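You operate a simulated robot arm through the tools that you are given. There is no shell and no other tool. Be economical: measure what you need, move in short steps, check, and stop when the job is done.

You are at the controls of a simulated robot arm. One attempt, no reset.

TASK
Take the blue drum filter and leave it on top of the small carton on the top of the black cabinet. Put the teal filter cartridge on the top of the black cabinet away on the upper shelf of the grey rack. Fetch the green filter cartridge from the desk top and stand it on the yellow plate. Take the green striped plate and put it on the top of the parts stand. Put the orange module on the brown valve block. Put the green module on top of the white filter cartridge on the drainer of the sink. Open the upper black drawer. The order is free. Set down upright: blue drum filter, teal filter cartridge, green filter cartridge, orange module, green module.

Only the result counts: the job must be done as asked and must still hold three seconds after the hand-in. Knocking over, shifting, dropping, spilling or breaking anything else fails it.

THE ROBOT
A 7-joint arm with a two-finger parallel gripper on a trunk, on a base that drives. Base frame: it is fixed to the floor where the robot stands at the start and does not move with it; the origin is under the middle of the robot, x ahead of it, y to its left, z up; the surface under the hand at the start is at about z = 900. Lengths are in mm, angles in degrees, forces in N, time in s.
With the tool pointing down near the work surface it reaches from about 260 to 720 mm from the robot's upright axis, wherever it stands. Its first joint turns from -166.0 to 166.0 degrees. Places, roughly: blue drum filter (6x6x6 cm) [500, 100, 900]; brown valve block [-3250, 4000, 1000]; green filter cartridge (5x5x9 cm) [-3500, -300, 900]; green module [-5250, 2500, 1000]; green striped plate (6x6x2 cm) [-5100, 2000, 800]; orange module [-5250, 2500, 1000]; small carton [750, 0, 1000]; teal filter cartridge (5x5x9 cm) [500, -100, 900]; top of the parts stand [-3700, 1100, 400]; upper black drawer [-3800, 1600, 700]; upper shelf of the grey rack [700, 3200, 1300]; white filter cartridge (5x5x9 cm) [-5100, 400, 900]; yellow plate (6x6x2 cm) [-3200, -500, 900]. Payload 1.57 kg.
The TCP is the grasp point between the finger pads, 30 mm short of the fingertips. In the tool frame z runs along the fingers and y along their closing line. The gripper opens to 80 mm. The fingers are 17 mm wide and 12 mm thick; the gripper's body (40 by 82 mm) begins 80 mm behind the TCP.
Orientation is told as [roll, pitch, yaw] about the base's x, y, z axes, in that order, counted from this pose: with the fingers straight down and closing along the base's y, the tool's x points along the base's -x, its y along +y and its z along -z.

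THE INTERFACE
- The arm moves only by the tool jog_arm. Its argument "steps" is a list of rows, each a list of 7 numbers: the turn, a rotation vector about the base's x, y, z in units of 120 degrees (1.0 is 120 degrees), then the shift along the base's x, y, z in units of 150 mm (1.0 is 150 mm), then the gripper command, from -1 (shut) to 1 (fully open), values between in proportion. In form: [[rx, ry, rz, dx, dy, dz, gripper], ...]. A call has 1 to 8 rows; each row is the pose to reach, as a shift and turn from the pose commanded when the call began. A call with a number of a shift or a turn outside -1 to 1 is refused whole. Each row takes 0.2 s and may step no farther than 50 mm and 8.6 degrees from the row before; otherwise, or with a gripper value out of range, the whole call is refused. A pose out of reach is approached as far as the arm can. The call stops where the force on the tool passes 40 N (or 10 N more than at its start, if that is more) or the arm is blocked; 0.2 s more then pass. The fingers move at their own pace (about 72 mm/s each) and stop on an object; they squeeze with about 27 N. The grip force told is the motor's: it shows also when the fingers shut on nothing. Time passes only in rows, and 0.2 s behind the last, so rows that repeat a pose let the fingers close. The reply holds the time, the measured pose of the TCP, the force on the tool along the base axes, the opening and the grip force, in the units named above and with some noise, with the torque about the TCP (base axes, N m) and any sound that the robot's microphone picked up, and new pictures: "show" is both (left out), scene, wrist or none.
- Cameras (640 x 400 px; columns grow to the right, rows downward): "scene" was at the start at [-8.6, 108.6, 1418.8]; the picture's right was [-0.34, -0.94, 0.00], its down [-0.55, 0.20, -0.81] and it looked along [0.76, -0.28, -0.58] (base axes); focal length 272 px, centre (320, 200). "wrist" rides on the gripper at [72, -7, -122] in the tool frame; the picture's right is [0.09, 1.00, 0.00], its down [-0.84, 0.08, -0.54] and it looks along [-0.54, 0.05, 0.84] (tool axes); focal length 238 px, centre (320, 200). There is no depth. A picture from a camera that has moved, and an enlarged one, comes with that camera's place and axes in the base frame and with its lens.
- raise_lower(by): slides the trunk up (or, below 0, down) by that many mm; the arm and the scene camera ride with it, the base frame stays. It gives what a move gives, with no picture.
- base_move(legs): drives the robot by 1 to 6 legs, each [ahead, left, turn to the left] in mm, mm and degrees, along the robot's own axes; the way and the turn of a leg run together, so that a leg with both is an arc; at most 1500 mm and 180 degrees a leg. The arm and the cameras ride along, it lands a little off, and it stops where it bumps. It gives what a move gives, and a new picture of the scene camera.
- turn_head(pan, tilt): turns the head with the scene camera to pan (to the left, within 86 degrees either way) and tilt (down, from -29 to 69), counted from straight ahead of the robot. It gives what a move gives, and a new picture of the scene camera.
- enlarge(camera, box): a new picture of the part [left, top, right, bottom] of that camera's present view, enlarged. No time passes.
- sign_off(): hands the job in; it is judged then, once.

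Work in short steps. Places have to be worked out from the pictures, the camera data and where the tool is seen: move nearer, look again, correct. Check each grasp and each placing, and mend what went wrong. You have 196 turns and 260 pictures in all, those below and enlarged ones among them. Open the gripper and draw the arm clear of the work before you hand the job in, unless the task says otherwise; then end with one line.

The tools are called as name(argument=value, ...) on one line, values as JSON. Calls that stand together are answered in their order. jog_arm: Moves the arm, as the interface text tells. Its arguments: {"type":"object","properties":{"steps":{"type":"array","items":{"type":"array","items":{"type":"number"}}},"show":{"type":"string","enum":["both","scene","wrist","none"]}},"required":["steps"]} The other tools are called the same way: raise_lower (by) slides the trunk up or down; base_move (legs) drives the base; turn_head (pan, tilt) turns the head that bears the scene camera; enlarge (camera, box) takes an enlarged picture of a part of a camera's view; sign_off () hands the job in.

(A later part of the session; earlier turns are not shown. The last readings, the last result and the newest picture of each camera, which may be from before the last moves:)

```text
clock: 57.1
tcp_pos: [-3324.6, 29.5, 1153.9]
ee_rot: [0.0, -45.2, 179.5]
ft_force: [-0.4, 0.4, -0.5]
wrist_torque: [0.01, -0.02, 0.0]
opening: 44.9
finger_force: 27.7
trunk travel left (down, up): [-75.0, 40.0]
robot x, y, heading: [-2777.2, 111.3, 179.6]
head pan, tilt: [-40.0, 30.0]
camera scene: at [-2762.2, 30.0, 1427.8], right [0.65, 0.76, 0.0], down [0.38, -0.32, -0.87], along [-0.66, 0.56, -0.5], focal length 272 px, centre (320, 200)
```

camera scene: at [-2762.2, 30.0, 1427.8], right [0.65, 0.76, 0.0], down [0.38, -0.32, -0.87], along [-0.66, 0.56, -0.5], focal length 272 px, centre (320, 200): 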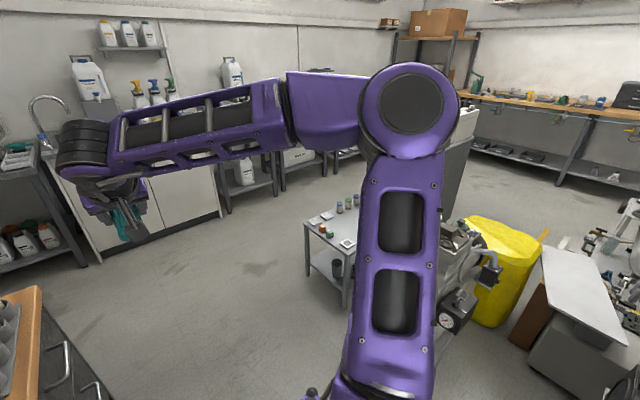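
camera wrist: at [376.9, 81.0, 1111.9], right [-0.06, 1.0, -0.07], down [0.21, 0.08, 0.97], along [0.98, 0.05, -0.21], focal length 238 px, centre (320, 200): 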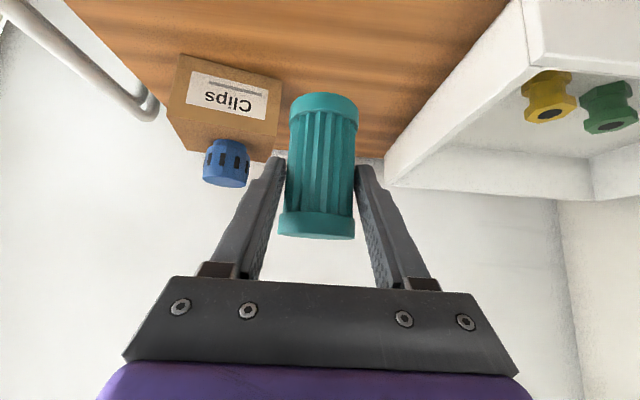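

The way is clear. I'll go on to x≈-4350, turn north, advance, then look.

base_move(legs=[[800, 0, 0], [770, 0, 0], [0, 0, -90], [1300, 0, 0]])

turn_head(pan=0, tilt=30)

```text
clock: 75.3
tcp_pos: [-4403.9, 1956.4, 1153.0]
ee_rot: [0.0, -45.2, 88.5]
ft_force: [-0.4, 0.5, -0.5]
wrist_torque: [0.0, 0.01, 0.01]
opening: 43.4
finger_force: 26.5
trunk travel left (down, up): [-75.0, 40.0]
robot x, y, heading: [-4329.9, 1411.4, 88.7]
head pan, tilt: [-40.0, 30.0]
camera scene: at [-4412.9, 1392.6, 1427.8], right [0.75, -0.66, 0.0], down [-0.33, -0.38, -0.87], along [0.57, 0.65, -0.5], focal length 272 px, centre (320, 200)
```

scene: 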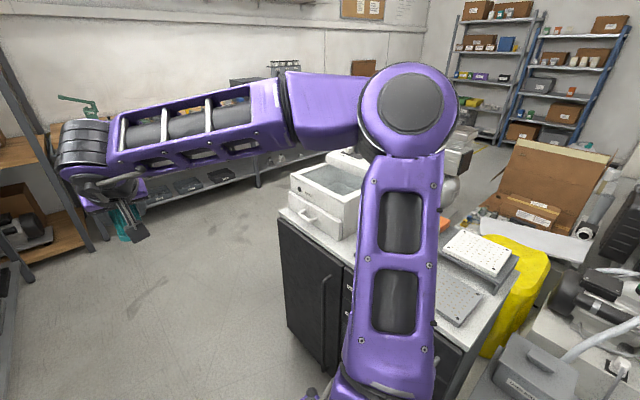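

```text
clock: 76.4
tcp_pos: [-4404.5, 1957.3, 1152.3]
ee_rot: [0.1, -45.1, 88.4]
ft_force: [0.0, 0.3, -1.1]
wrist_torque: [-0.01, 0.02, -0.01]
opening: 43.6
finger_force: 27.3
trunk travel left (down, up): [-75.0, 40.0]
robot x, y, heading: [-4329.9, 1412.4, 88.9]
head pan, tilt: [0.0, 30.0]
camera scene: at [-4470.4, 1415.2, 1427.8], right [1.0, -0.03, 0.0], down [-0.01, -0.5, -0.87], along [0.02, 0.87, -0.5], focal length 272 px, centre (320, 200)
```

scene: 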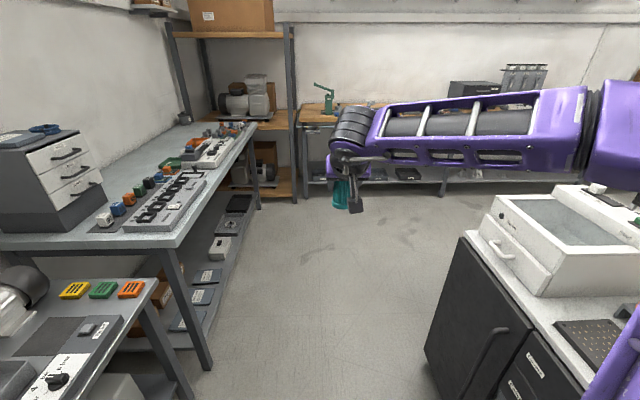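

The grip opening is creeping down (46.4 → 43.5), so I'll check the cartridge in the wrist view.

enlarge(camera="wrist", box=[160, 50, 480, 250])

```text
2.00 times, centred on (320, 150) of wrist
camera zoom: at [-4400.6, 1819.3, 1188.3], right [-1.0, -0.04, -0.06], down [-0.07, 0.21, 0.98], along [-0.02, 0.98, -0.21], focal length 477 px, centre (320, 300)
```

zoom: 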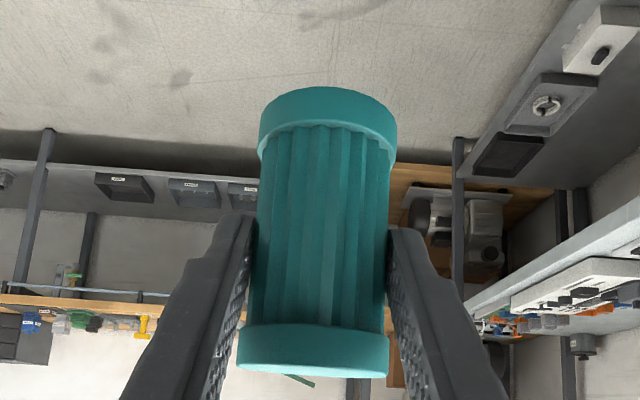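

The cartridge is still seated as before. I'll go on north to y≈2900, then east along the open aisle.

base_move(legs=[[1500, 0, 0], [0, 0, -88.8], [1400, 0, 0], [1300, 0, 0]])

turn_head(pan=15, tilt=20)

```text
clock: 92.8
tcp_pos: [-2554.1, 2980.0, 1152.5]
ee_rot: [0.1, -45.0, -1.2]
ft_force: [-0.3, -0.1, -1.2]
wrist_torque: [0.02, 0.03, -0.01]
opening: 43.5
finger_force: 26.8
trunk travel left (down, up): [-75.0, 40.0]
robot x, y, heading: [-3096.2, 2901.5, -0.6]
head pan, tilt: [0.0, 30.0]
stopped in leg 3: the robot was blocked; the commanded pose is now the measured one
camera scene: at [-3095.7, 3040.9, 1427.8], right [-0.01, -1.0, 0.0], down [-0.5, 0.01, -0.87], along [0.87, -0.01, -0.5], focal length 272 px, centre (320, 200)
```

scene: 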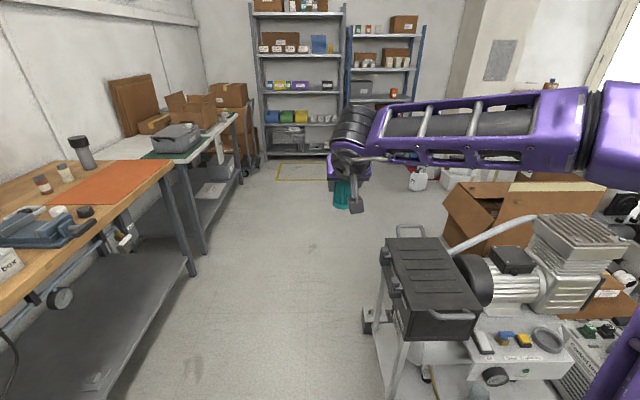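

```text
clock: 93.6
tcp_pos: [-2554.3, 2980.8, 1151.9]
ee_rot: [0.0, -45.0, -1.1]
ft_force: [-0.4, -0.7, -0.8]
wrist_torque: [-0.01, 0.02, -0.02]
opening: 43.5
finger_force: 26.9
trunk travel left (down, up): [-75.0, 40.0]
robot x, y, heading: [-3097.0, 2903.6, -0.5]
head pan, tilt: [15.0, 20.0]
camera scene: at [-3095.8, 3064.9, 1443.9], right [0.24, -0.97, 0.0], down [-0.33, -0.08, -0.94], along [0.91, 0.23, -0.34], focal length 272 px, centre (320, 200)
```

scene: 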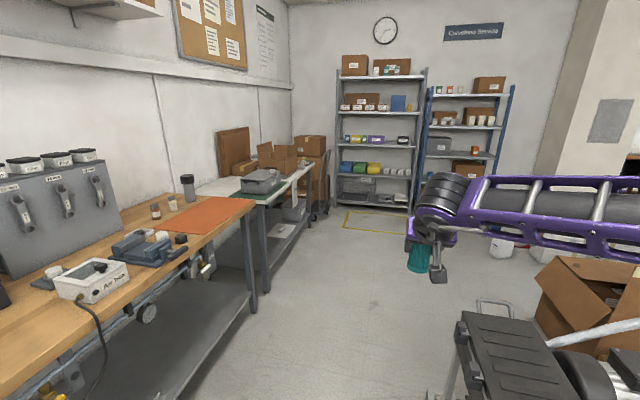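

I was blocked, probably by the cart on my right. I'll back off, sidestep left to y≈3300 and continue.

base_move(legs=[[-150, 0, 0], [0, 390, 0.5], [1000, 0, 0]])

turn_head(pan=-60, tilt=50)

```text
clock: 103.7
tcp_pos: [-1694.6, 3367.5, 1150.9]
ee_rot: [0.0, -45.0, -0.8]
ft_force: [0.7, -0.7, -1.0]
wrist_torque: [0.0, 0.0, -0.01]
opening: 43.5
finger_force: 27.3
trunk travel left (down, up): [-75.0, 40.0]
robot x, y, heading: [-2236.7, 3287.4, -0.7]
head pan, tilt: [15.0, 20.0]
camera scene: at [-2237.4, 3449.3, 1443.9], right [0.25, -0.97, 0.0], down [-0.33, -0.09, -0.94], along [0.91, 0.24, -0.34], focal length 272 px, centre (320, 200)
```

scene: 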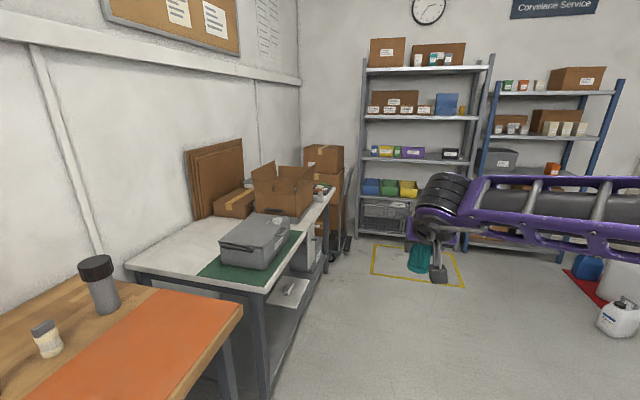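

```text
clock: 105.2
tcp_pos: [-1694.7, 3368.8, 1151.8]
ee_rot: [0.1, -45.0, -0.8]
ft_force: [0.1, 1.0, -0.6]
wrist_torque: [-0.02, 0.01, 0.02]
opening: 43.6
finger_force: 27.2
trunk travel left (down, up): [-75.0, 40.0]
robot x, y, heading: [-2238.8, 3285.7, -0.7]
head pan, tilt: [-60.0, 50.0]
camera scene: at [-2289.5, 3359.0, 1398.3], right [-0.87, -0.49, 0.0], down [-0.38, 0.67, -0.64], along [0.32, -0.56, -0.77], focal length 272 px, centre (320, 200)
```

scene: 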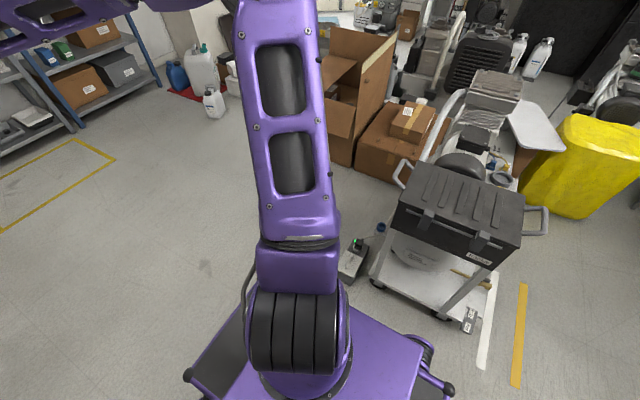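

The aisle ahead is clear and the cart is undisturbed. I'll advance to x≈-300 in front of the rack and look.

base_move(legs=[[1000, -50, 0.7], [930, 0, 0]])

turn_head(pan=10, tilt=10)

```text
clock: 114.8
tcp_pos: [232.1, 3334.4, 1151.9]
ee_rot: [0.2, -44.9, 0.2]
ft_force: [0.3, 0.1, -0.6]
wrist_torque: [-0.02, 0.02, -0.02]
opening: 43.4
finger_force: 27.3
trunk travel left (down, up): [-75.0, 40.0]
robot x, y, heading: [-309.7, 3243.1, 0.2]
head pan, tilt: [-60.0, 50.0]
camera scene: at [-363.6, 3314.3, 1398.3], right [-0.86, -0.51, 0.0], down [-0.39, 0.66, -0.64], along [0.33, -0.55, -0.77], focal length 272 px, centre (320, 200)
```

scene: 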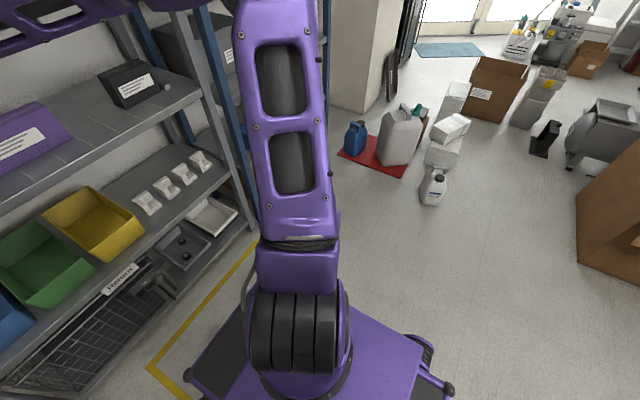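

```text
clock: 116.2
tcp_pos: [231.6, 3333.9, 1152.9]
ee_rot: [0.1, -45.0, 0.2]
ft_force: [-0.2, 0.1, -0.1]
wrist_torque: [0.02, 0.01, 0.01]
opening: 43.4
finger_force: 26.9
trunk travel left (down, up): [-75.0, 40.0]
robot x, y, heading: [-313.1, 3239.9, 0.4]
head pan, tilt: [10.0, 10.0]
camera scene: at [-311.3, 3397.6, 1460.1], right [0.18, -0.98, 0.0], down [-0.17, -0.03, -0.98], along [0.97, 0.18, -0.17], focal length 272 px, centre (320, 200)
```

scene: 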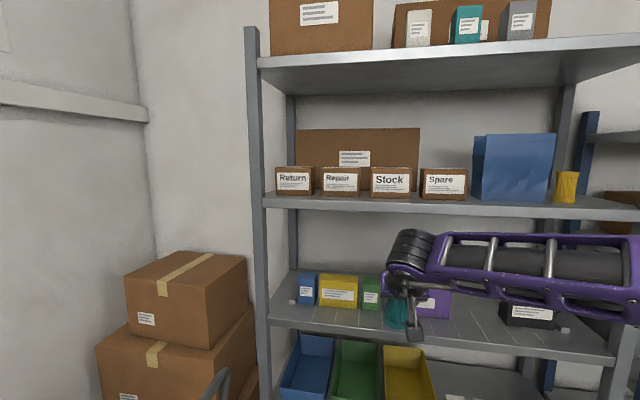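

The shelf at z≈1300 looks free to the right of the yellow cup. I'll enlarge that part.

enlarge(camera="scene", box=[400, 110, 640, 260])

turn_head(pan=-30, tilt=5)

```text
2.67 times, centred on (520, 185) of scene
camera zoom: at [-311.3, 3397.6, 1460.1], right [0.18, -0.98, 0.0], down [-0.17, -0.03, -0.98], along [0.97, 0.18, -0.17], focal length 724 px, centre (-213, 240)
```

zoom: 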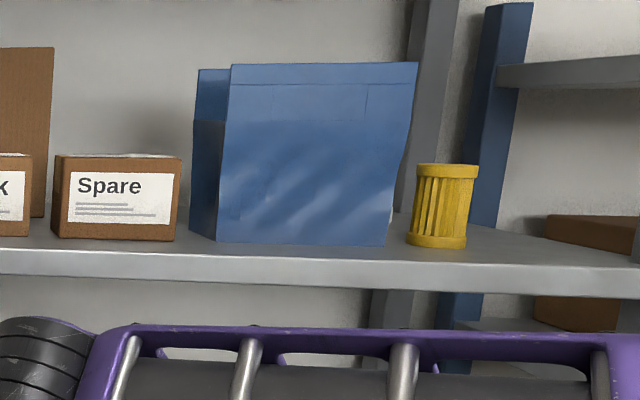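

```text
clock: 117.3
tcp_pos: [232.1, 3333.8, 1153.2]
ee_rot: [0.1, -45.0, 0.3]
ft_force: [0.4, 0.1, -0.4]
wrist_torque: [0.0, -0.03, 0.01]
opening: 43.2
finger_force: 26.7
trunk travel left (down, up): [-75.0, 40.0]
robot x, y, heading: [-311.3, 3248.4, 0.3]
head pan, tilt: [-30.0, 5.0]
camera scene: at [-322.7, 3335.6, 1468.2], right [-0.49, -0.87, 0.0], down [-0.08, 0.04, -1.0], along [0.87, -0.49, -0.09], focal length 272 px, centre (320, 200)
```

scene: 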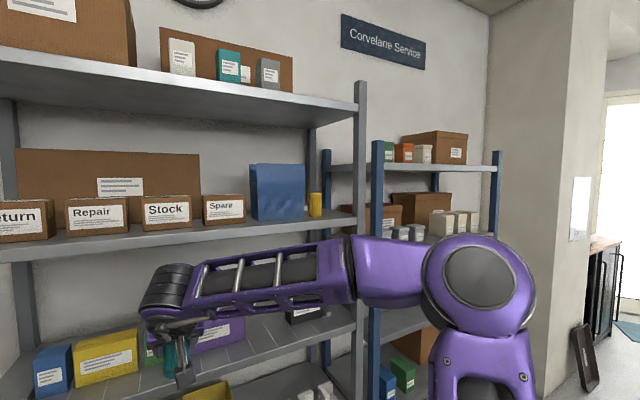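

A free pocket exists between the yellow cartridge and the right post. I'll raise the arm to shelf height first, then sidestep right.

jog_arm(steps=[[0, 0, 0, -0.1, 0, 0.25, -1], [0, 0, 0, -0.2, 0, 0.5, -1], [0, 0, 0, -0.3, 0, 0.75, -1], [0, 0, 0, -0.4, 0, 1, -1]], show="none")

jog_arm(steps=[[0, 0, 0, 0, 0, 0.3, -1], [0, 0, 0, 0, 0, 0.6, -1], [0, 0, 0, 0, 0, 0.85, -1]], show="none")

base_move(legs=[[0, -585, 0]])

```text
clock: 118.3
tcp_pos: [170.6, 3335.0, 1302.1]
ee_rot: [0.1, -44.9, 0.3]
ft_force: [0.1, 0.1, -0.9]
wrist_torque: [-0.02, 0.02, -0.01]
opening: 43.3
finger_force: 27.4
trunk travel left (down, up): [-75.0, 40.0]
robot x, y, heading: [-309.9, 3245.8, 0.5]
head pan, tilt: [-30.0, 5.0]
```

```text
clock: 119.1
tcp_pos: [170.3, 3334.2, 1430.1]
ee_rot: [0.1, -44.9, 0.3]
ft_force: [-0.3, 0.6, -1.5]
wrist_torque: [0.0, 0.0, 0.01]
opening: 43.7
finger_force: 27.5
trunk travel left (down, up): [-75.0, 40.0]
robot x, y, heading: [-309.6, 3239.4, 0.6]
head pan, tilt: [-30.0, 5.0]
```

```text
clock: 125.2
tcp_pos: [175.4, 2750.4, 1429.5]
ee_rot: [0.1, -45.0, 0.0]
ft_force: [0.2, -0.1, -0.8]
wrist_torque: [0.01, 0.01, 0.03]
opening: 43.5
finger_force: 27.6
trunk travel left (down, up): [-75.0, 40.0]
robot x, y, heading: [-306.7, 2662.2, 0.4]
head pan, tilt: [-30.0, 5.0]
camera scene: at [-318.0, 2754.5, 1468.3], right [-0.5, -0.87, 0.0], down [-0.08, 0.04, -1.0], along [0.87, -0.49, -0.09], focal length 272 px, centre (320, 200)
```

scene: 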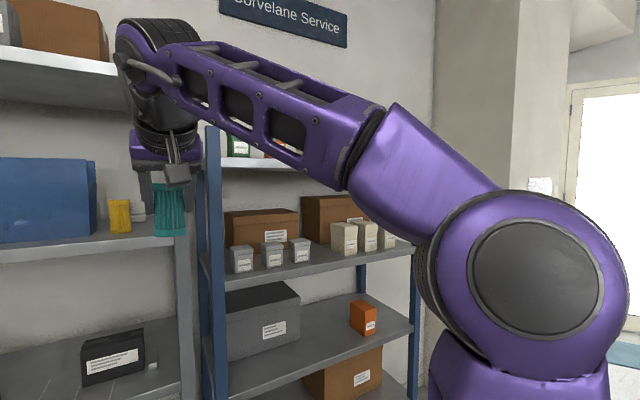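

Now I'll look at the pocket with the wrist and scene cameras.

jog_arm(steps=[[0, 0, 0, 0.1, 0, 0, -1]], show="wrist")

turn_head(pan=-3, tilt=12)

```text
clock: 125.6
tcp_pos: [191.4, 2750.7, 1430.9]
ee_rot: [0.1, -45.0, 0.0]
ft_force: [-0.4, -0.1, -1.7]
wrist_torque: [0.0, 0.02, -0.02]
opening: 43.3
finger_force: 26.9
trunk travel left (down, up): [-75.0, 40.0]
robot x, y, heading: [-309.0, 2660.7, 0.0]
head pan, tilt: [-30.0, 5.0]
camera wrist: at [54.0, 2743.8, 1465.7], right [-0.07, 1.0, -0.06], down [0.21, 0.08, 0.97], along [0.98, 0.05, -0.21], focal length 238 px, centre (320, 200)
```

wrist: 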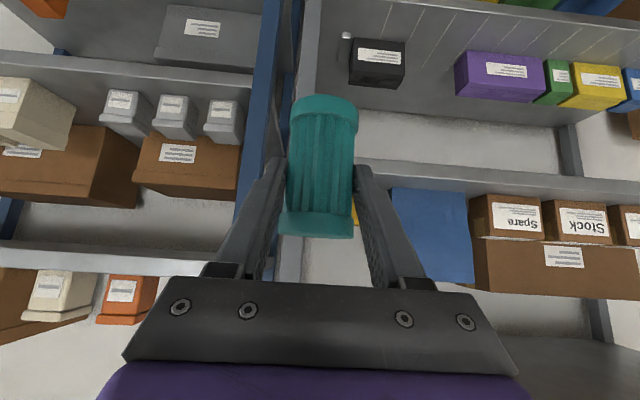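

```text
clock: 126.5
tcp_pos: [189.9, 2749.9, 1429.4]
ee_rot: [0.1, -45.0, 0.0]
ft_force: [0.2, -0.8, -2.1]
wrist_torque: [-0.01, 0.0, -0.01]
opening: 43.2
finger_force: 26.7
trunk travel left (down, up): [-75.0, 40.0]
robot x, y, heading: [-307.6, 2662.3, 0.3]
head pan, tilt: [-3.0, 12.0]
camera scene: at [-304.7, 2795.6, 1457.0], right [-0.05, -1.0, 0.0], down [-0.21, 0.01, -0.98], along [0.98, -0.05, -0.21], focal length 272 px, centre (320, 200)
```

scene: 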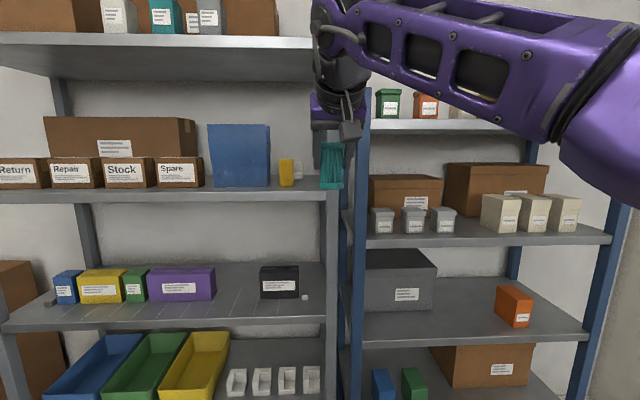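

I need precise shelf height and depth, so I'll enlarge both views.

enlarge(camera="scene", box=[240, 140, 360, 215])

enlarge(camera="wrist", box=[340, 140, 560, 280])

```text
5.33 times, centred on (300, 178) of scene
camera zoom: at [-304.7, 2795.6, 1457.0], right [-0.05, -1.0, 0.0], down [-0.21, 0.01, -0.98], along [0.98, -0.05, -0.21], focal length 1448 px, centre (427, 320)
```

zoom: 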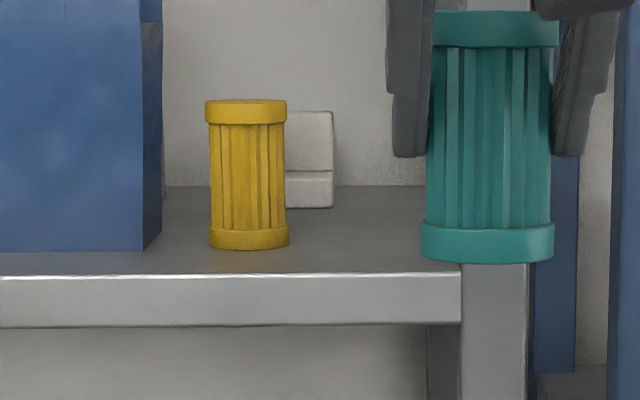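

```text
2.86 times, centred on (450, 210) of wrist
camera zoom: at [53.9, 2743.9, 1465.7], right [-0.07, 1.0, -0.06], down [0.21, 0.08, 0.97], along [0.98, 0.05, -0.21], focal length 681 px, centre (-51, 171)
```

zoom: 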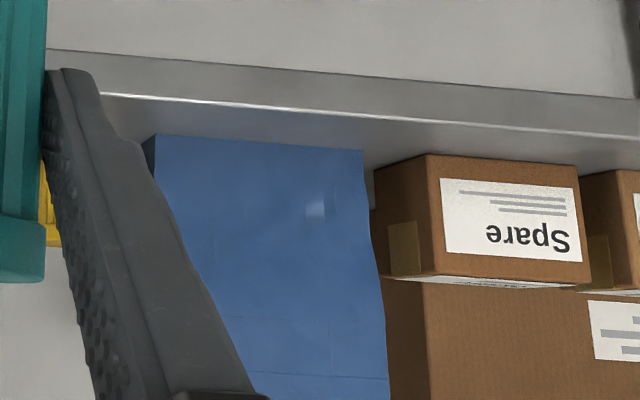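

The shelf edge seems to be near x≈470–490 at z≈1320. The target pocket is y≈2795, just in front of and right of the yellow cartridge. I'll drive ahead 180 and left 45, then look.

base_move(legs=[[180, 45, 0]])

jog_arm(steps=[[0, 0, 0, 0.1, 0, -0.1, -1]], show="wrist")

```text
clock: 128.0
tcp_pos: [369.0, 2796.7, 1429.8]
ee_rot: [0.1, -45.0, 0.0]
ft_force: [-0.6, -0.6, -1.4]
wrist_torque: [0.01, -0.02, 0.04]
opening: 43.4
finger_force: 27.2
trunk travel left (down, up): [-75.0, 40.0]
robot x, y, heading: [-126.1, 2705.1, 0.3]
head pan, tilt: [-3.0, 12.0]
camera scene: at [-125.0, 2841.4, 1456.9], right [-0.05, -1.0, 0.0], down [-0.21, 0.01, -0.98], along [0.98, -0.05, -0.21], focal length 272 px, centre (320, 200)
```

scene: 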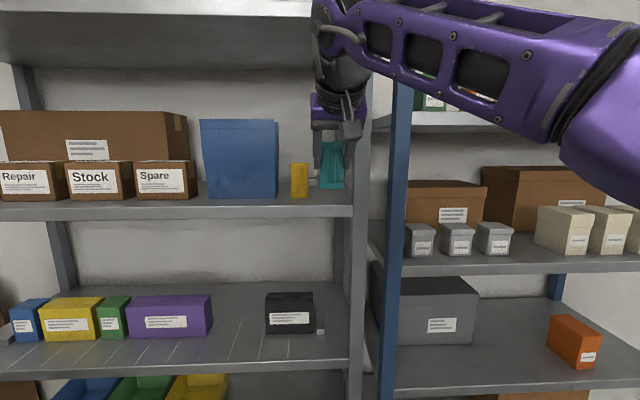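

```text
clock: 128.4
tcp_pos: [385.5, 2796.0, 1413.9]
ee_rot: [0.1, -45.1, -0.2]
ft_force: [0.7, 0.2, -0.6]
wrist_torque: [-0.01, 0.01, 0.01]
opening: 43.6
finger_force: 26.9
trunk travel left (down, up): [-75.0, 40.0]
robot x, y, heading: [-124.2, 2709.4, 0.2]
head pan, tilt: [-3.0, 12.0]
camera wrist: at [248.9, 2789.6, 1450.3], right [-0.07, 1.0, -0.06], down [0.21, 0.08, 0.97], along [0.98, 0.05, -0.21], focal length 238 px, centre (320, 200)
```

wrist: 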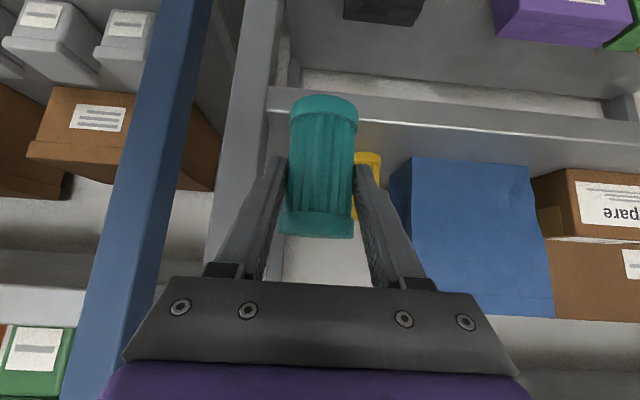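

I'll enlarge to triangulate the shelf edge accurately.

enlarge(camera="scene", box=[260, 150, 380, 225])

enlarge(camera="wrist", box=[200, 60, 440, 210])

```text
5.33 times, centred on (320, 188) of scene
camera zoom: at [-125.1, 2841.4, 1457.0], right [-0.05, -1.0, 0.0], down [-0.21, 0.01, -0.98], along [0.98, -0.05, -0.21], focal length 1448 px, centre (320, 267)
```

zoom: 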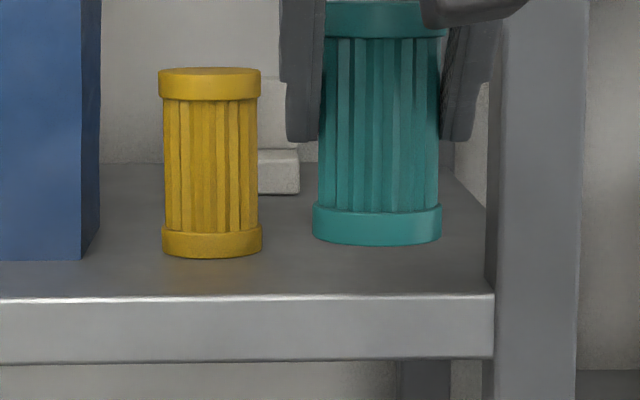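

```text
2.67 times, centred on (320, 135) of wrist
camera zoom: at [248.9, 2789.6, 1450.3], right [-0.07, 1.0, -0.06], down [0.21, 0.08, 0.97], along [0.98, 0.05, -0.21], focal length 636 px, centre (320, 373)
```

zoom: 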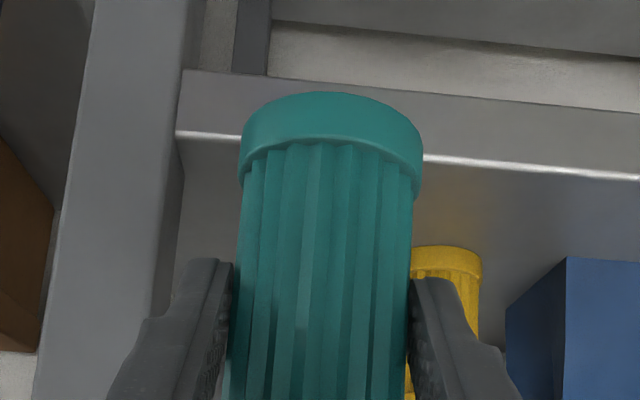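

The best estimate is shelf edge x≈488, z≈1307, post at y≈2736 and yellow's near side at y≈2834. I'll move over (530, 2790) with the cartridge bottom about 35 mm above the shelf.

jog_arm(steps=[[0, 0, 0, 0.25, -0.04, 0, -1], [0, 0, 0, 0.5, -0.04, -0.04, -1], [0, 0, 0, 0.75, -0.04, -0.08, -1], [0, 0, 0, 0.96, -0.04, -0.1, -1]], show="both")

```text
clock: 129.4
tcp_pos: [529.0, 2789.3, 1399.5]
ee_rot: [0.2, -44.9, 0.1]
ft_force: [-0.7, 0.2, -0.2]
wrist_torque: [0.02, -0.01, 0.05]
opening: 43.4
finger_force: 27.6
trunk travel left (down, up): [-75.0, 40.0]
robot x, y, heading: [-125.3, 2706.2, 0.6]
head pan, tilt: [-3.0, 12.0]
camera scene: at [-125.0, 2841.5, 1456.9], right [-0.05, -1.0, 0.0], down [-0.21, 0.01, -0.98], along [0.98, -0.05, -0.21], focal length 272 px, centre (320, 200)
camera wrist: at [392.7, 2783.0, 1435.4], right [-0.07, 1.0, -0.06], down [0.21, 0.08, 0.97], along [0.98, 0.05, -0.21], focal length 238 px, centre (320, 200)
```

scene: 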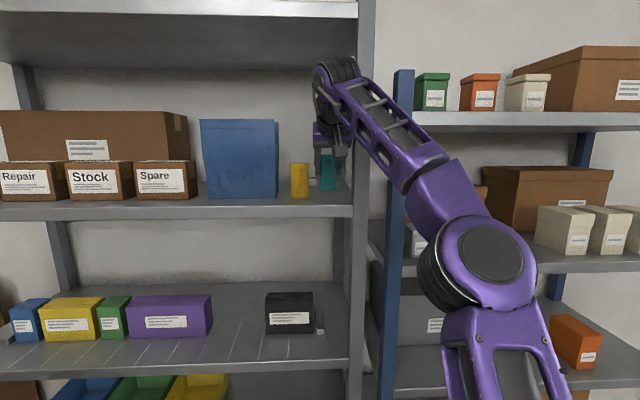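
wrist: 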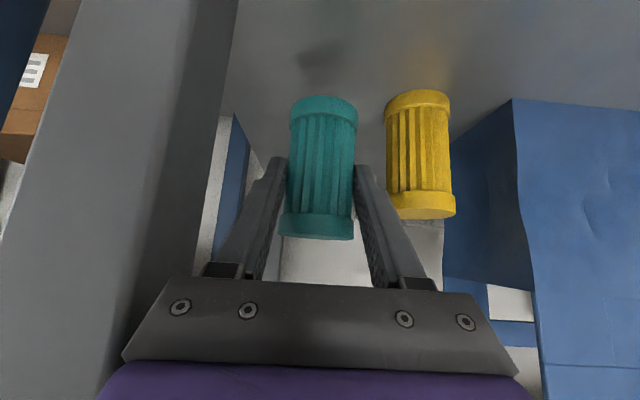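

The clearances look fine, with yellow at about (562, 2866). I'll lower to just above the shelf, then feel for contact.

jog_arm(steps=[[0, 0, 0, 0.03, 0, -0.1, -1], [0, 0, 0, 0.03, 0, -0.18, -1]], show="none")

jog_arm(steps=[[0, 0, 0, 0, 0, -0.02, -1], [0, 0, 0, 0, 0, -0.035, -1]], show="wrist")

```text
clock: 130.0
tcp_pos: [533.3, 2789.0, 1376.9]
ee_rot: [0.1, -45.5, -0.1]
ft_force: [5.9, 0.1, 22.8]
wrist_torque: [-0.2, -0.71, 0.03]
opening: 43.7
finger_force: 26.7
trunk travel left (down, up): [-75.0, 40.0]
robot x, y, heading: [-124.9, 2709.0, 0.2]
head pan, tilt: [-3.0, 12.0]
```

```text
clock: 130.6
tcp_pos: [531.4, 2788.9, 1369.9]
ee_rot: [0.0, -45.3, 0.0]
ft_force: [0.1, -1.6, 24.9]
wrist_torque: [-0.08, -0.47, 0.07]
opening: 43.7
finger_force: 27.0
trunk travel left (down, up): [-75.0, 40.0]
robot x, y, heading: [-129.3, 2707.6, 0.2]
head pan, tilt: [-3.0, 12.0]
camera wrist: at [394.9, 2782.5, 1405.1], right [-0.07, 1.0, -0.06], down [0.2, 0.08, 0.98], along [0.98, 0.05, -0.21], focal length 238 px, centre (320, 200)
```

wrist: 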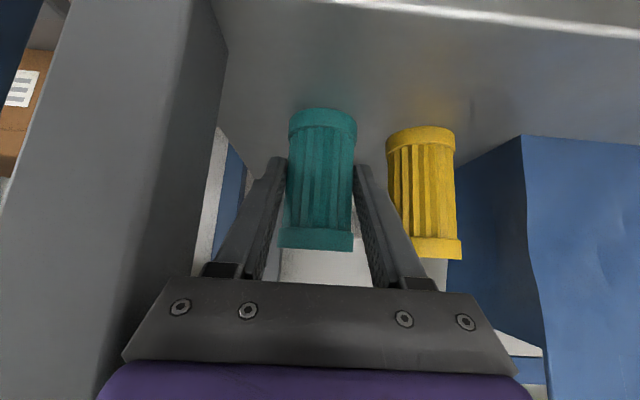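

It's on the shelf and took the load. I'll relax slightly, open just enough (60 mm) and withdraw along the tool axis.

jog_arm(steps=[[0, 0, 0, 0, 0, 0.01, -1], [0, 0, 0, 0, 0, 0.01, 0.5], [0, 0, 0, 0, 0, 0.01, 0.5], [0, 0, 0, -0.1, 0, 0.1, 0.5], [0, 0, 0, -0.3, 0, 0.3, 0.5], [0, 0, 0, -0.5, 0, 0.5, 0.5]], show="both")

```text
clock: 132.0
tcp_pos: [458.1, 2790.2, 1443.2]
ee_rot: [0.1, -45.0, 0.1]
ft_force: [0.8, -0.2, 0.2]
wrist_torque: [-0.02, 0.03, 0.02]
opening: 59.8
finger_force: 0.1
trunk travel left (down, up): [-75.0, 40.0]
robot x, y, heading: [-126.4, 2707.8, 0.1]
head pan, tilt: [-3.0, 12.0]
camera scene: at [-125.0, 2841.5, 1456.9], right [-0.05, -1.0, 0.0], down [-0.21, 0.01, -0.98], along [0.98, -0.05, -0.21], focal length 272 px, centre (320, 200)
camera wrist: at [321.7, 2783.6, 1478.5], right [-0.07, 1.0, -0.06], down [0.21, 0.08, 0.97], along [0.98, 0.05, -0.21], focal length 238 px, centre (320, 200)
```

scene: 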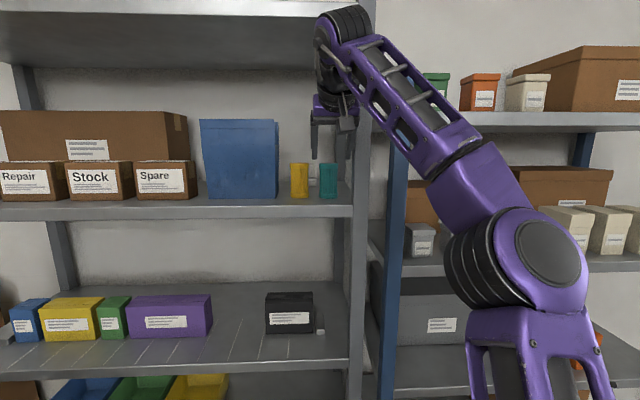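
wrist: 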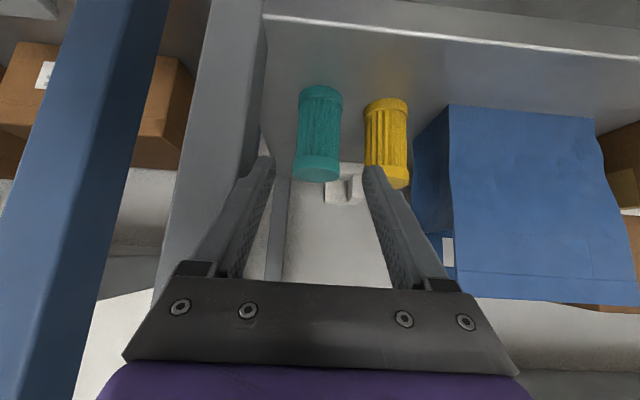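

The teal cartridge stands on the shelf. I'll back off, fold the arm to tool-down, and return west for the modules.

base_move(legs=[[-350, 0, 0], [0, 580, 0]])

jog_arm(steps=[[0, 0.0625, 0, -0.1, -0.05, -0.1, 1], [0, 0.125, 0, -0.25, -0.1, -0.3, 1], [0, 0.1875, 0, -0.4, -0.15, -0.5, 1], [0, 0.25, 0, -0.55, -0.2, -0.7, 1], [0, 0.3125, 0, -0.7, -0.25, -0.85, 1], [0, 0.375, 0, -0.85, -0.3, -1, 1]], show="none")

jog_arm(steps=[[0, 0, 0, -0.1, 0, -0.3, 1], [0, 0, 0, -0.2, 0, -0.6, 1], [0, 0, 0, -0.25, 0, -0.85, 1]], show="none")

```text
clock: 140.0
tcp_pos: [106.1, 3374.8, 1442.6]
ee_rot: [0.1, -44.9, -0.2]
ft_force: [-0.6, -0.3, -0.2]
wrist_torque: [-0.01, 0.01, 0.0]
opening: 60.0
finger_force: 0.1
trunk travel left (down, up): [-75.0, 40.0]
robot x, y, heading: [-479.2, 3294.7, 0.1]
head pan, tilt: [-3.0, 12.0]
camera scene: at [-477.1, 3427.3, 1456.9], right [-0.05, -1.0, 0.0], down [-0.21, 0.01, -0.98], along [0.98, -0.05, -0.21], focal length 272 px, centre (320, 200)
```

scene: 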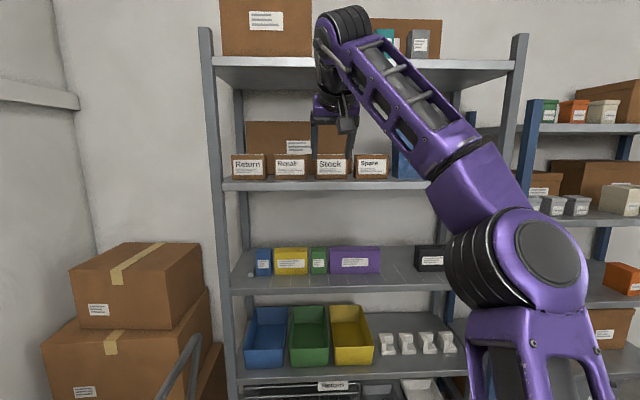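

```text
clock: 141.4
tcp_pos: [-22.0, 3330.0, 1292.7]
ee_rot: [0.1, 0.2, -0.1]
ft_force: [0.7, 0.1, 0.5]
wrist_torque: [0.03, 0.01, 0.0]
opening: 79.9
finger_force: 0.0
trunk travel left (down, up): [-75.0, 40.0]
robot x, y, heading: [-478.4, 3294.8, 0.3]
head pan, tilt: [-3.0, 12.0]
```

```text
clock: 142.2
tcp_pos: [-58.2, 3330.4, 1164.0]
ee_rot: [0.1, 0.0, 0.1]
ft_force: [-0.1, 0.3, 0.0]
wrist_torque: [0.01, 0.04, 0.0]
opening: 79.8
finger_force: 0.2
trunk travel left (down, up): [-75.0, 40.0]
robot x, y, heading: [-479.0, 3294.3, 0.3]
head pan, tilt: [-3.0, 12.0]
```

Arm folded. I'll turn round in the open floor and drive west along y≈3290.

base_move(legs=[[0, -250, 0], [0, 0, 179.7], [400, -250, 0], [1500, 0, 0], [600, 0, 0]])

turn_head(pan=-55, tilt=25)

```text
clock: 165.3
tcp_pos: [-3391.8, 3298.0, 1164.3]
ee_rot: [-0.1, 0.1, 178.9]
ft_force: [1.5, 0.1, -0.2]
wrist_torque: [0.0, 0.02, -0.01]
opening: 80.1
finger_force: 0.1
trunk travel left (down, up): [-75.0, 40.0]
robot x, y, heading: [-2969.5, 3328.6, 179.1]
head pan, tilt: [-3.0, 12.0]
camera scene: at [-2975.8, 3190.7, 1456.9], right [0.07, 1.0, 0.0], down [0.21, -0.01, -0.98], along [-0.98, 0.07, -0.21], focal length 272 px, centre (320, 200)
```

scene: 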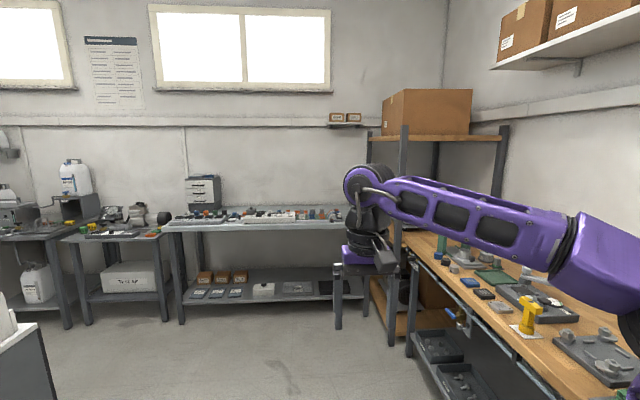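

```text
clock: 166.5
tcp_pos: [-3391.0, 3297.3, 1163.5]
ee_rot: [-0.1, 0.0, 178.9]
ft_force: [-0.8, 0.2, 0.1]
wrist_torque: [0.01, -0.01, -0.02]
opening: 80.1
finger_force: 0.2
trunk travel left (down, up): [-75.0, 40.0]
robot x, y, heading: [-2968.0, 3329.1, 179.7]
head pan, tilt: [-55.0, 25.0]
camera scene: at [-2934.6, 3260.7, 1435.8], right [0.83, 0.56, 0.0], down [0.24, -0.35, -0.91], along [-0.51, 0.75, -0.42], focal length 272 px, centre (320, 200)
```

scene: 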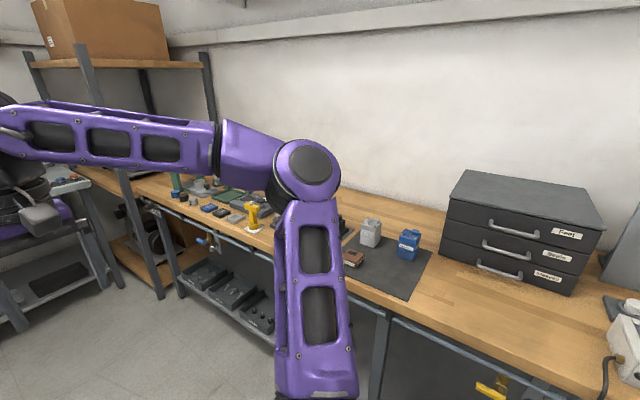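

A small brown block lies on the black mat, probably the valve block. I'll enlarge it.

enlarge(camera="scene", box=[330, 200, 450, 300])

enlarge(camera="scene", box=[140, 160, 280, 250])

```text
4.00 times, centred on (390, 250) of scene
camera zoom: at [-2934.6, 3260.7, 1435.8], right [0.83, 0.56, 0.0], down [0.24, -0.35, -0.91], along [-0.51, 0.75, -0.42], focal length 1086 px, centre (40, 0)
```

zoom: 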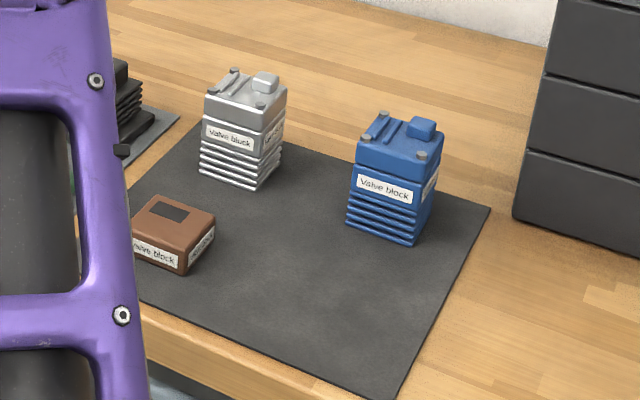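

```text
4.44 times, centred on (210, 205) of scene
camera zoom: at [-2934.6, 3260.7, 1435.8], right [0.83, 0.56, 0.0], down [0.24, -0.35, -0.91], along [-0.51, 0.75, -0.42], focal length 1206 px, centre (809, 178)
```

zoom: 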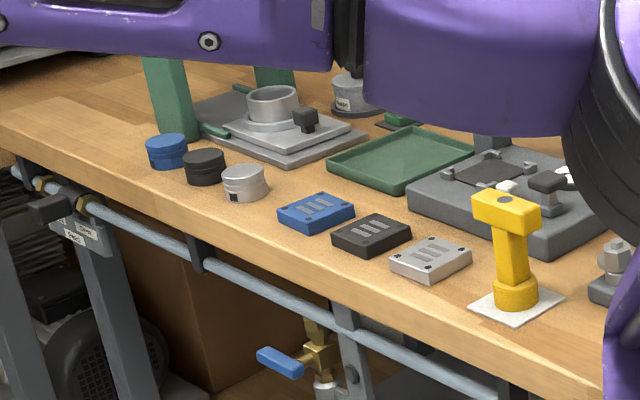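

The brown valve block is at about (-3222, 3851). The lower table held flat plates, so the modules should be the cubes on the west bench. I'll drive there.

base_move(legs=[[1400, 0, 0], [0, 650, 0]])

turn_head(pan=15, tilt=35)

```text
clock: 179.8
tcp_pos: [-4796.9, 2672.3, 1164.2]
ee_rot: [-0.1, 0.0, 178.8]
ft_force: [-0.3, -0.2, -0.7]
wrist_torque: [0.04, -0.02, 0.0]
opening: 80.4
finger_force: 0.1
trunk travel left (down, up): [-75.0, 40.0]
robot x, y, heading: [-4375.4, 2699.6, 179.4]
head pan, tilt: [-55.0, 25.0]
camera scene: at [-4339.9, 2634.7, 1435.8], right [0.83, 0.56, 0.0], down [0.24, -0.35, -0.91], along [-0.51, 0.75, -0.42], focal length 272 px, centre (320, 200)
```

scene: 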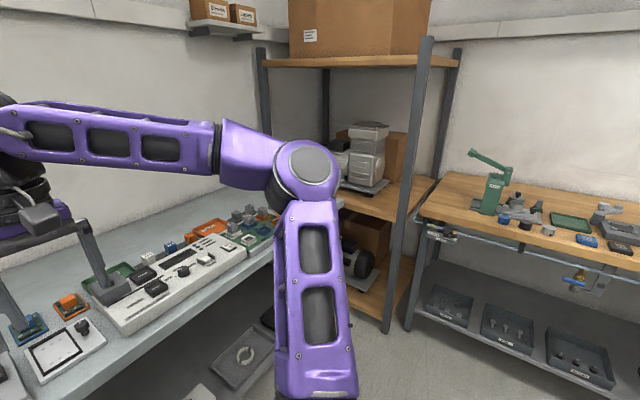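

```text
clock: 181.2
tcp_pos: [-4796.6, 2672.3, 1164.6]
ee_rot: [0.0, 0.0, 178.9]
ft_force: [-0.2, -0.7, -0.4]
wrist_torque: [-0.01, 0.03, 0.02]
opening: 80.0
finger_force: 0.0
trunk travel left (down, up): [-75.0, 40.0]
robot x, y, heading: [-4375.0, 2700.0, 179.2]
head pan, tilt: [15.0, 35.0]
camera scene: at [-4373.7, 2537.0, 1420.1], right [-0.24, 0.97, 0.0], down [0.56, 0.14, -0.82], along [-0.79, -0.2, -0.57], focal length 272 px, centre (320, 200)
```

scene: 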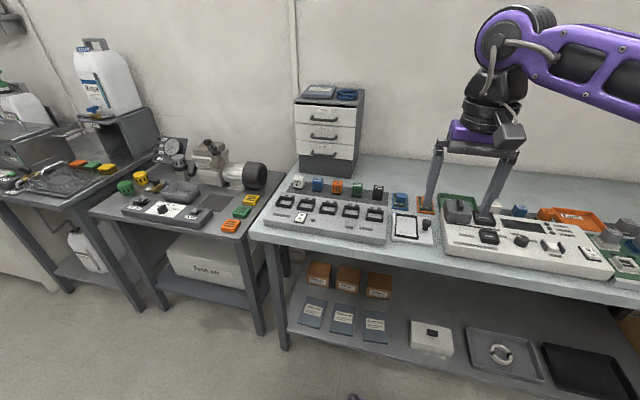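

I'll enlarge the module row and the middle table.

enlarge(camera="scene", box=[270, 150, 440, 256])

enlarge(camera="scene", box=[110, 140, 290, 252])

```text
3.76 times, centred on (355, 203) of scene
camera zoom: at [-4373.7, 2537.0, 1420.1], right [-0.24, 0.97, 0.0], down [0.56, 0.14, -0.82], along [-0.79, -0.2, -0.57], focal length 1022 px, centre (188, 189)
```

zoom: 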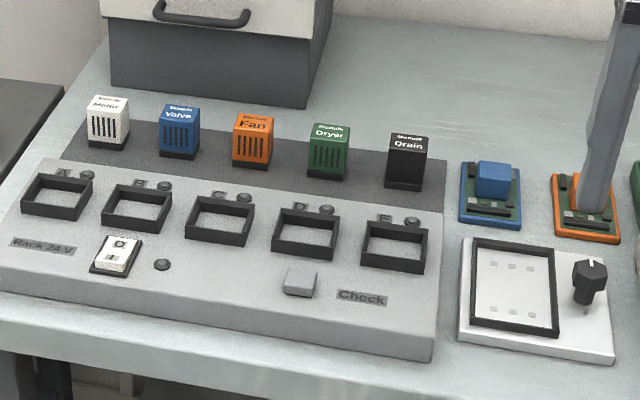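

```text
3.56 times, centred on (200, 196) of scene
camera zoom: at [-4373.7, 2537.0, 1420.1], right [-0.24, 0.97, 0.0], down [0.56, 0.14, -0.82], along [-0.79, -0.2, -0.57], focal length 965 px, centre (747, 214)
```

zoom: 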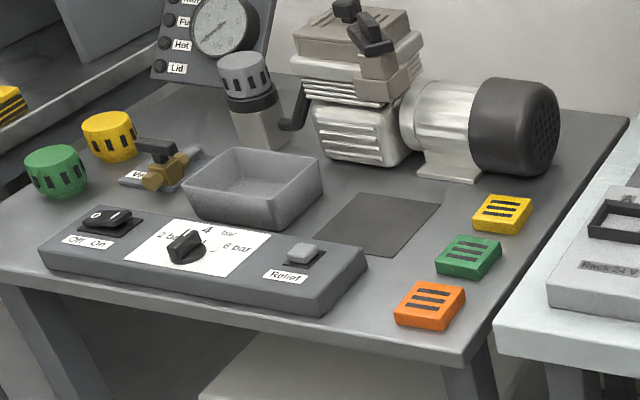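

The orange "Fan" and green "Dryer" modules stand behind the tester, and the striped plates lie on the middle table. I'll take a wrist view to fix the bench height.

jog_arm(steps=[[0, 0, 0, 0, -0.3, 0, 1], [0, 0, 0, 0, -0.6, 0, 1], [0, 0, 0, 0, -0.9, 0, 1]], show="wrist")

```text
clock: 182.0
tcp_pos: [-4798.4, 2537.3, 1164.3]
ee_rot: [0.1, 0.1, 178.8]
ft_force: [1.0, 0.5, 0.2]
wrist_torque: [-0.05, 0.01, 0.01]
opening: 80.0
finger_force: 0.1
trunk travel left (down, up): [-75.0, 40.0]
robot x, y, heading: [-4377.7, 2700.9, 179.2]
head pan, tilt: [15.0, 35.0]
camera wrist: at [-4724.6, 2542.2, 1286.7], right [0.07, -1.0, 0.0], down [-0.84, -0.06, 0.54], along [-0.54, -0.04, -0.84], focal length 238 px, centre (320, 200)
```

wrist: 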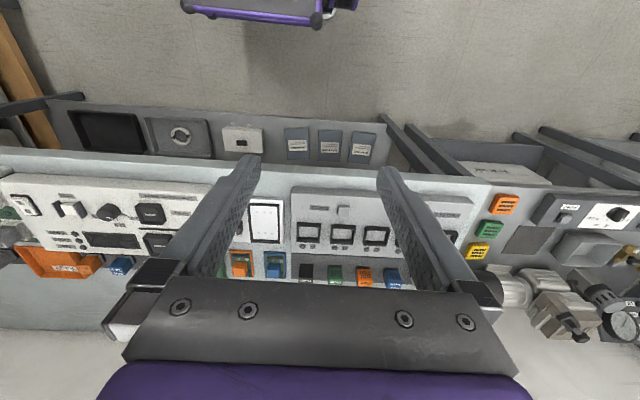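

Triangulation puts orange at (-5182, 2400) and green at (-5183, 2472), with module mid-height z≈903. The bench front is at x≈-4909. I'll drive 170 ahead and 130 left.

base_move(legs=[[170, 130, 0.8]])

jog_arm(steps=[[0, 0, 0, -0.3, 0, -0.1, 1], [0, 0, 0, -0.6, 0, -0.25, 1], [0, 0, 0, -0.9, 0, -0.4, 1]], show="wrist")

```text
clock: 183.9
tcp_pos: [-4964.8, 2403.1, 1164.3]
ee_rot: [0.1, 0.0, 179.7]
ft_force: [0.0, 0.1, -0.2]
wrist_torque: [0.03, -0.02, 0.04]
opening: 80.1
finger_force: 0.0
trunk travel left (down, up): [-75.0, 40.0]
robot x, y, heading: [-4545.1, 2573.7, -180.0]
head pan, tilt: [15.0, 35.0]
camera scene: at [-4542.0, 2408.9, 1420.1], right [-0.26, 0.97, 0.0], down [0.55, 0.15, -0.82], along [-0.79, -0.21, -0.57], focal length 272 px, centre (320, 200)
```

scene: 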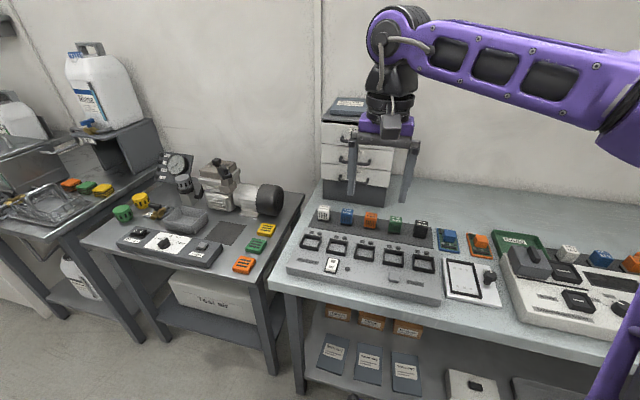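

```text
refused: row 2 steps farther than a row can; nothing moved
```

I'll repeat that with shorter steps, with the gripper at 60 mm to fit between neighbouring modules.

jog_arm(steps=[[0, 0, 0, -0.3, 0, -0.1, 0.5], [0, 0, 0, -0.6, 0, -0.2, 0.5], [0, 0, 0, -0.9, 0, -0.3, 0.5], [0, 0, 0, -1, 0, -0.6, 0.5]], show="wrist")

```text
clock: 184.9
tcp_pos: [-5116.8, 2402.3, 1074.2]
ee_rot: [0.0, 0.0, 179.7]
ft_force: [-0.4, 0.0, -0.3]
wrist_torque: [-0.01, 0.03, 0.01]
opening: 59.9
finger_force: 0.0
trunk travel left (down, up): [-75.0, 40.0]
robot x, y, heading: [-4544.9, 2573.5, -180.0]
head pan, tilt: [15.0, 35.0]
camera wrist: at [-5043.7, 2409.1, 1196.0], right [0.09, -1.0, 0.0], down [-0.84, -0.07, 0.54], along [-0.54, -0.05, -0.84], focal length 238 px, centre (320, 200)
```

wrist: 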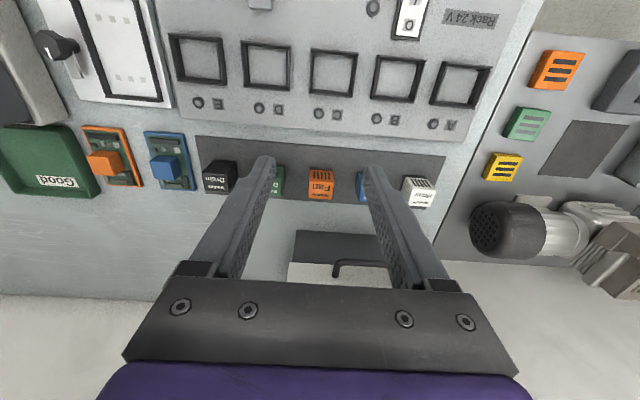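

Orange is at about (-5187, 2395). I'll move above it and descend partway.

jog_arm(steps=[[0, 0, 0, -0.23, -0.03, -0.15, 0.5], [0, 0, 0, -0.46, -0.045, -0.35, 0.5], [0, 0, 0, -0.46, -0.045, -0.6, 0.5]], show="wrist")

enlarge(camera="wrist", box=[200, 80, 440, 230])

```text
clock: 185.7
tcp_pos: [-5172.1, 2408.6, 1000.9]
ee_rot: [0.2, 0.0, 179.7]
ft_force: [0.2, -0.8, -1.1]
wrist_torque: [0.01, 0.0, 0.0]
opening: 59.8
finger_force: 0.0
out of reach, approached as far as the arm can: row 2, 3
trunk travel left (down, up): [-75.0, 40.0]
robot x, y, heading: [-4546.0, 2574.9, -180.1]
head pan, tilt: [15.0, 35.0]
camera wrist: at [-5098.6, 2415.1, 1122.0], right [0.09, -1.0, 0.0], down [-0.84, -0.07, 0.54], along [-0.54, -0.05, -0.84], focal length 238 px, centre (320, 200)
```

wrist: 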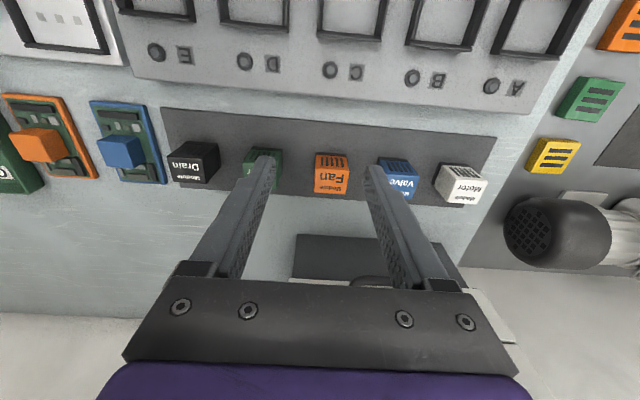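

```text
2.67 times, centred on (320, 155) of wrist
camera zoom: at [-5098.6, 2415.1, 1122.0], right [0.09, -1.0, 0.0], down [-0.84, -0.07, 0.54], along [-0.54, -0.05, -0.84], focal length 636 px, centre (320, 320)
```

zoom: 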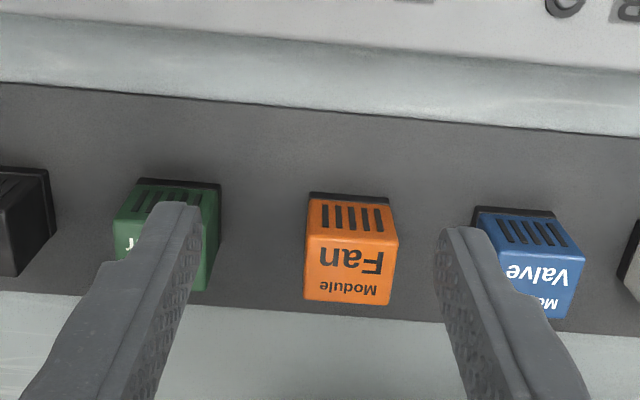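

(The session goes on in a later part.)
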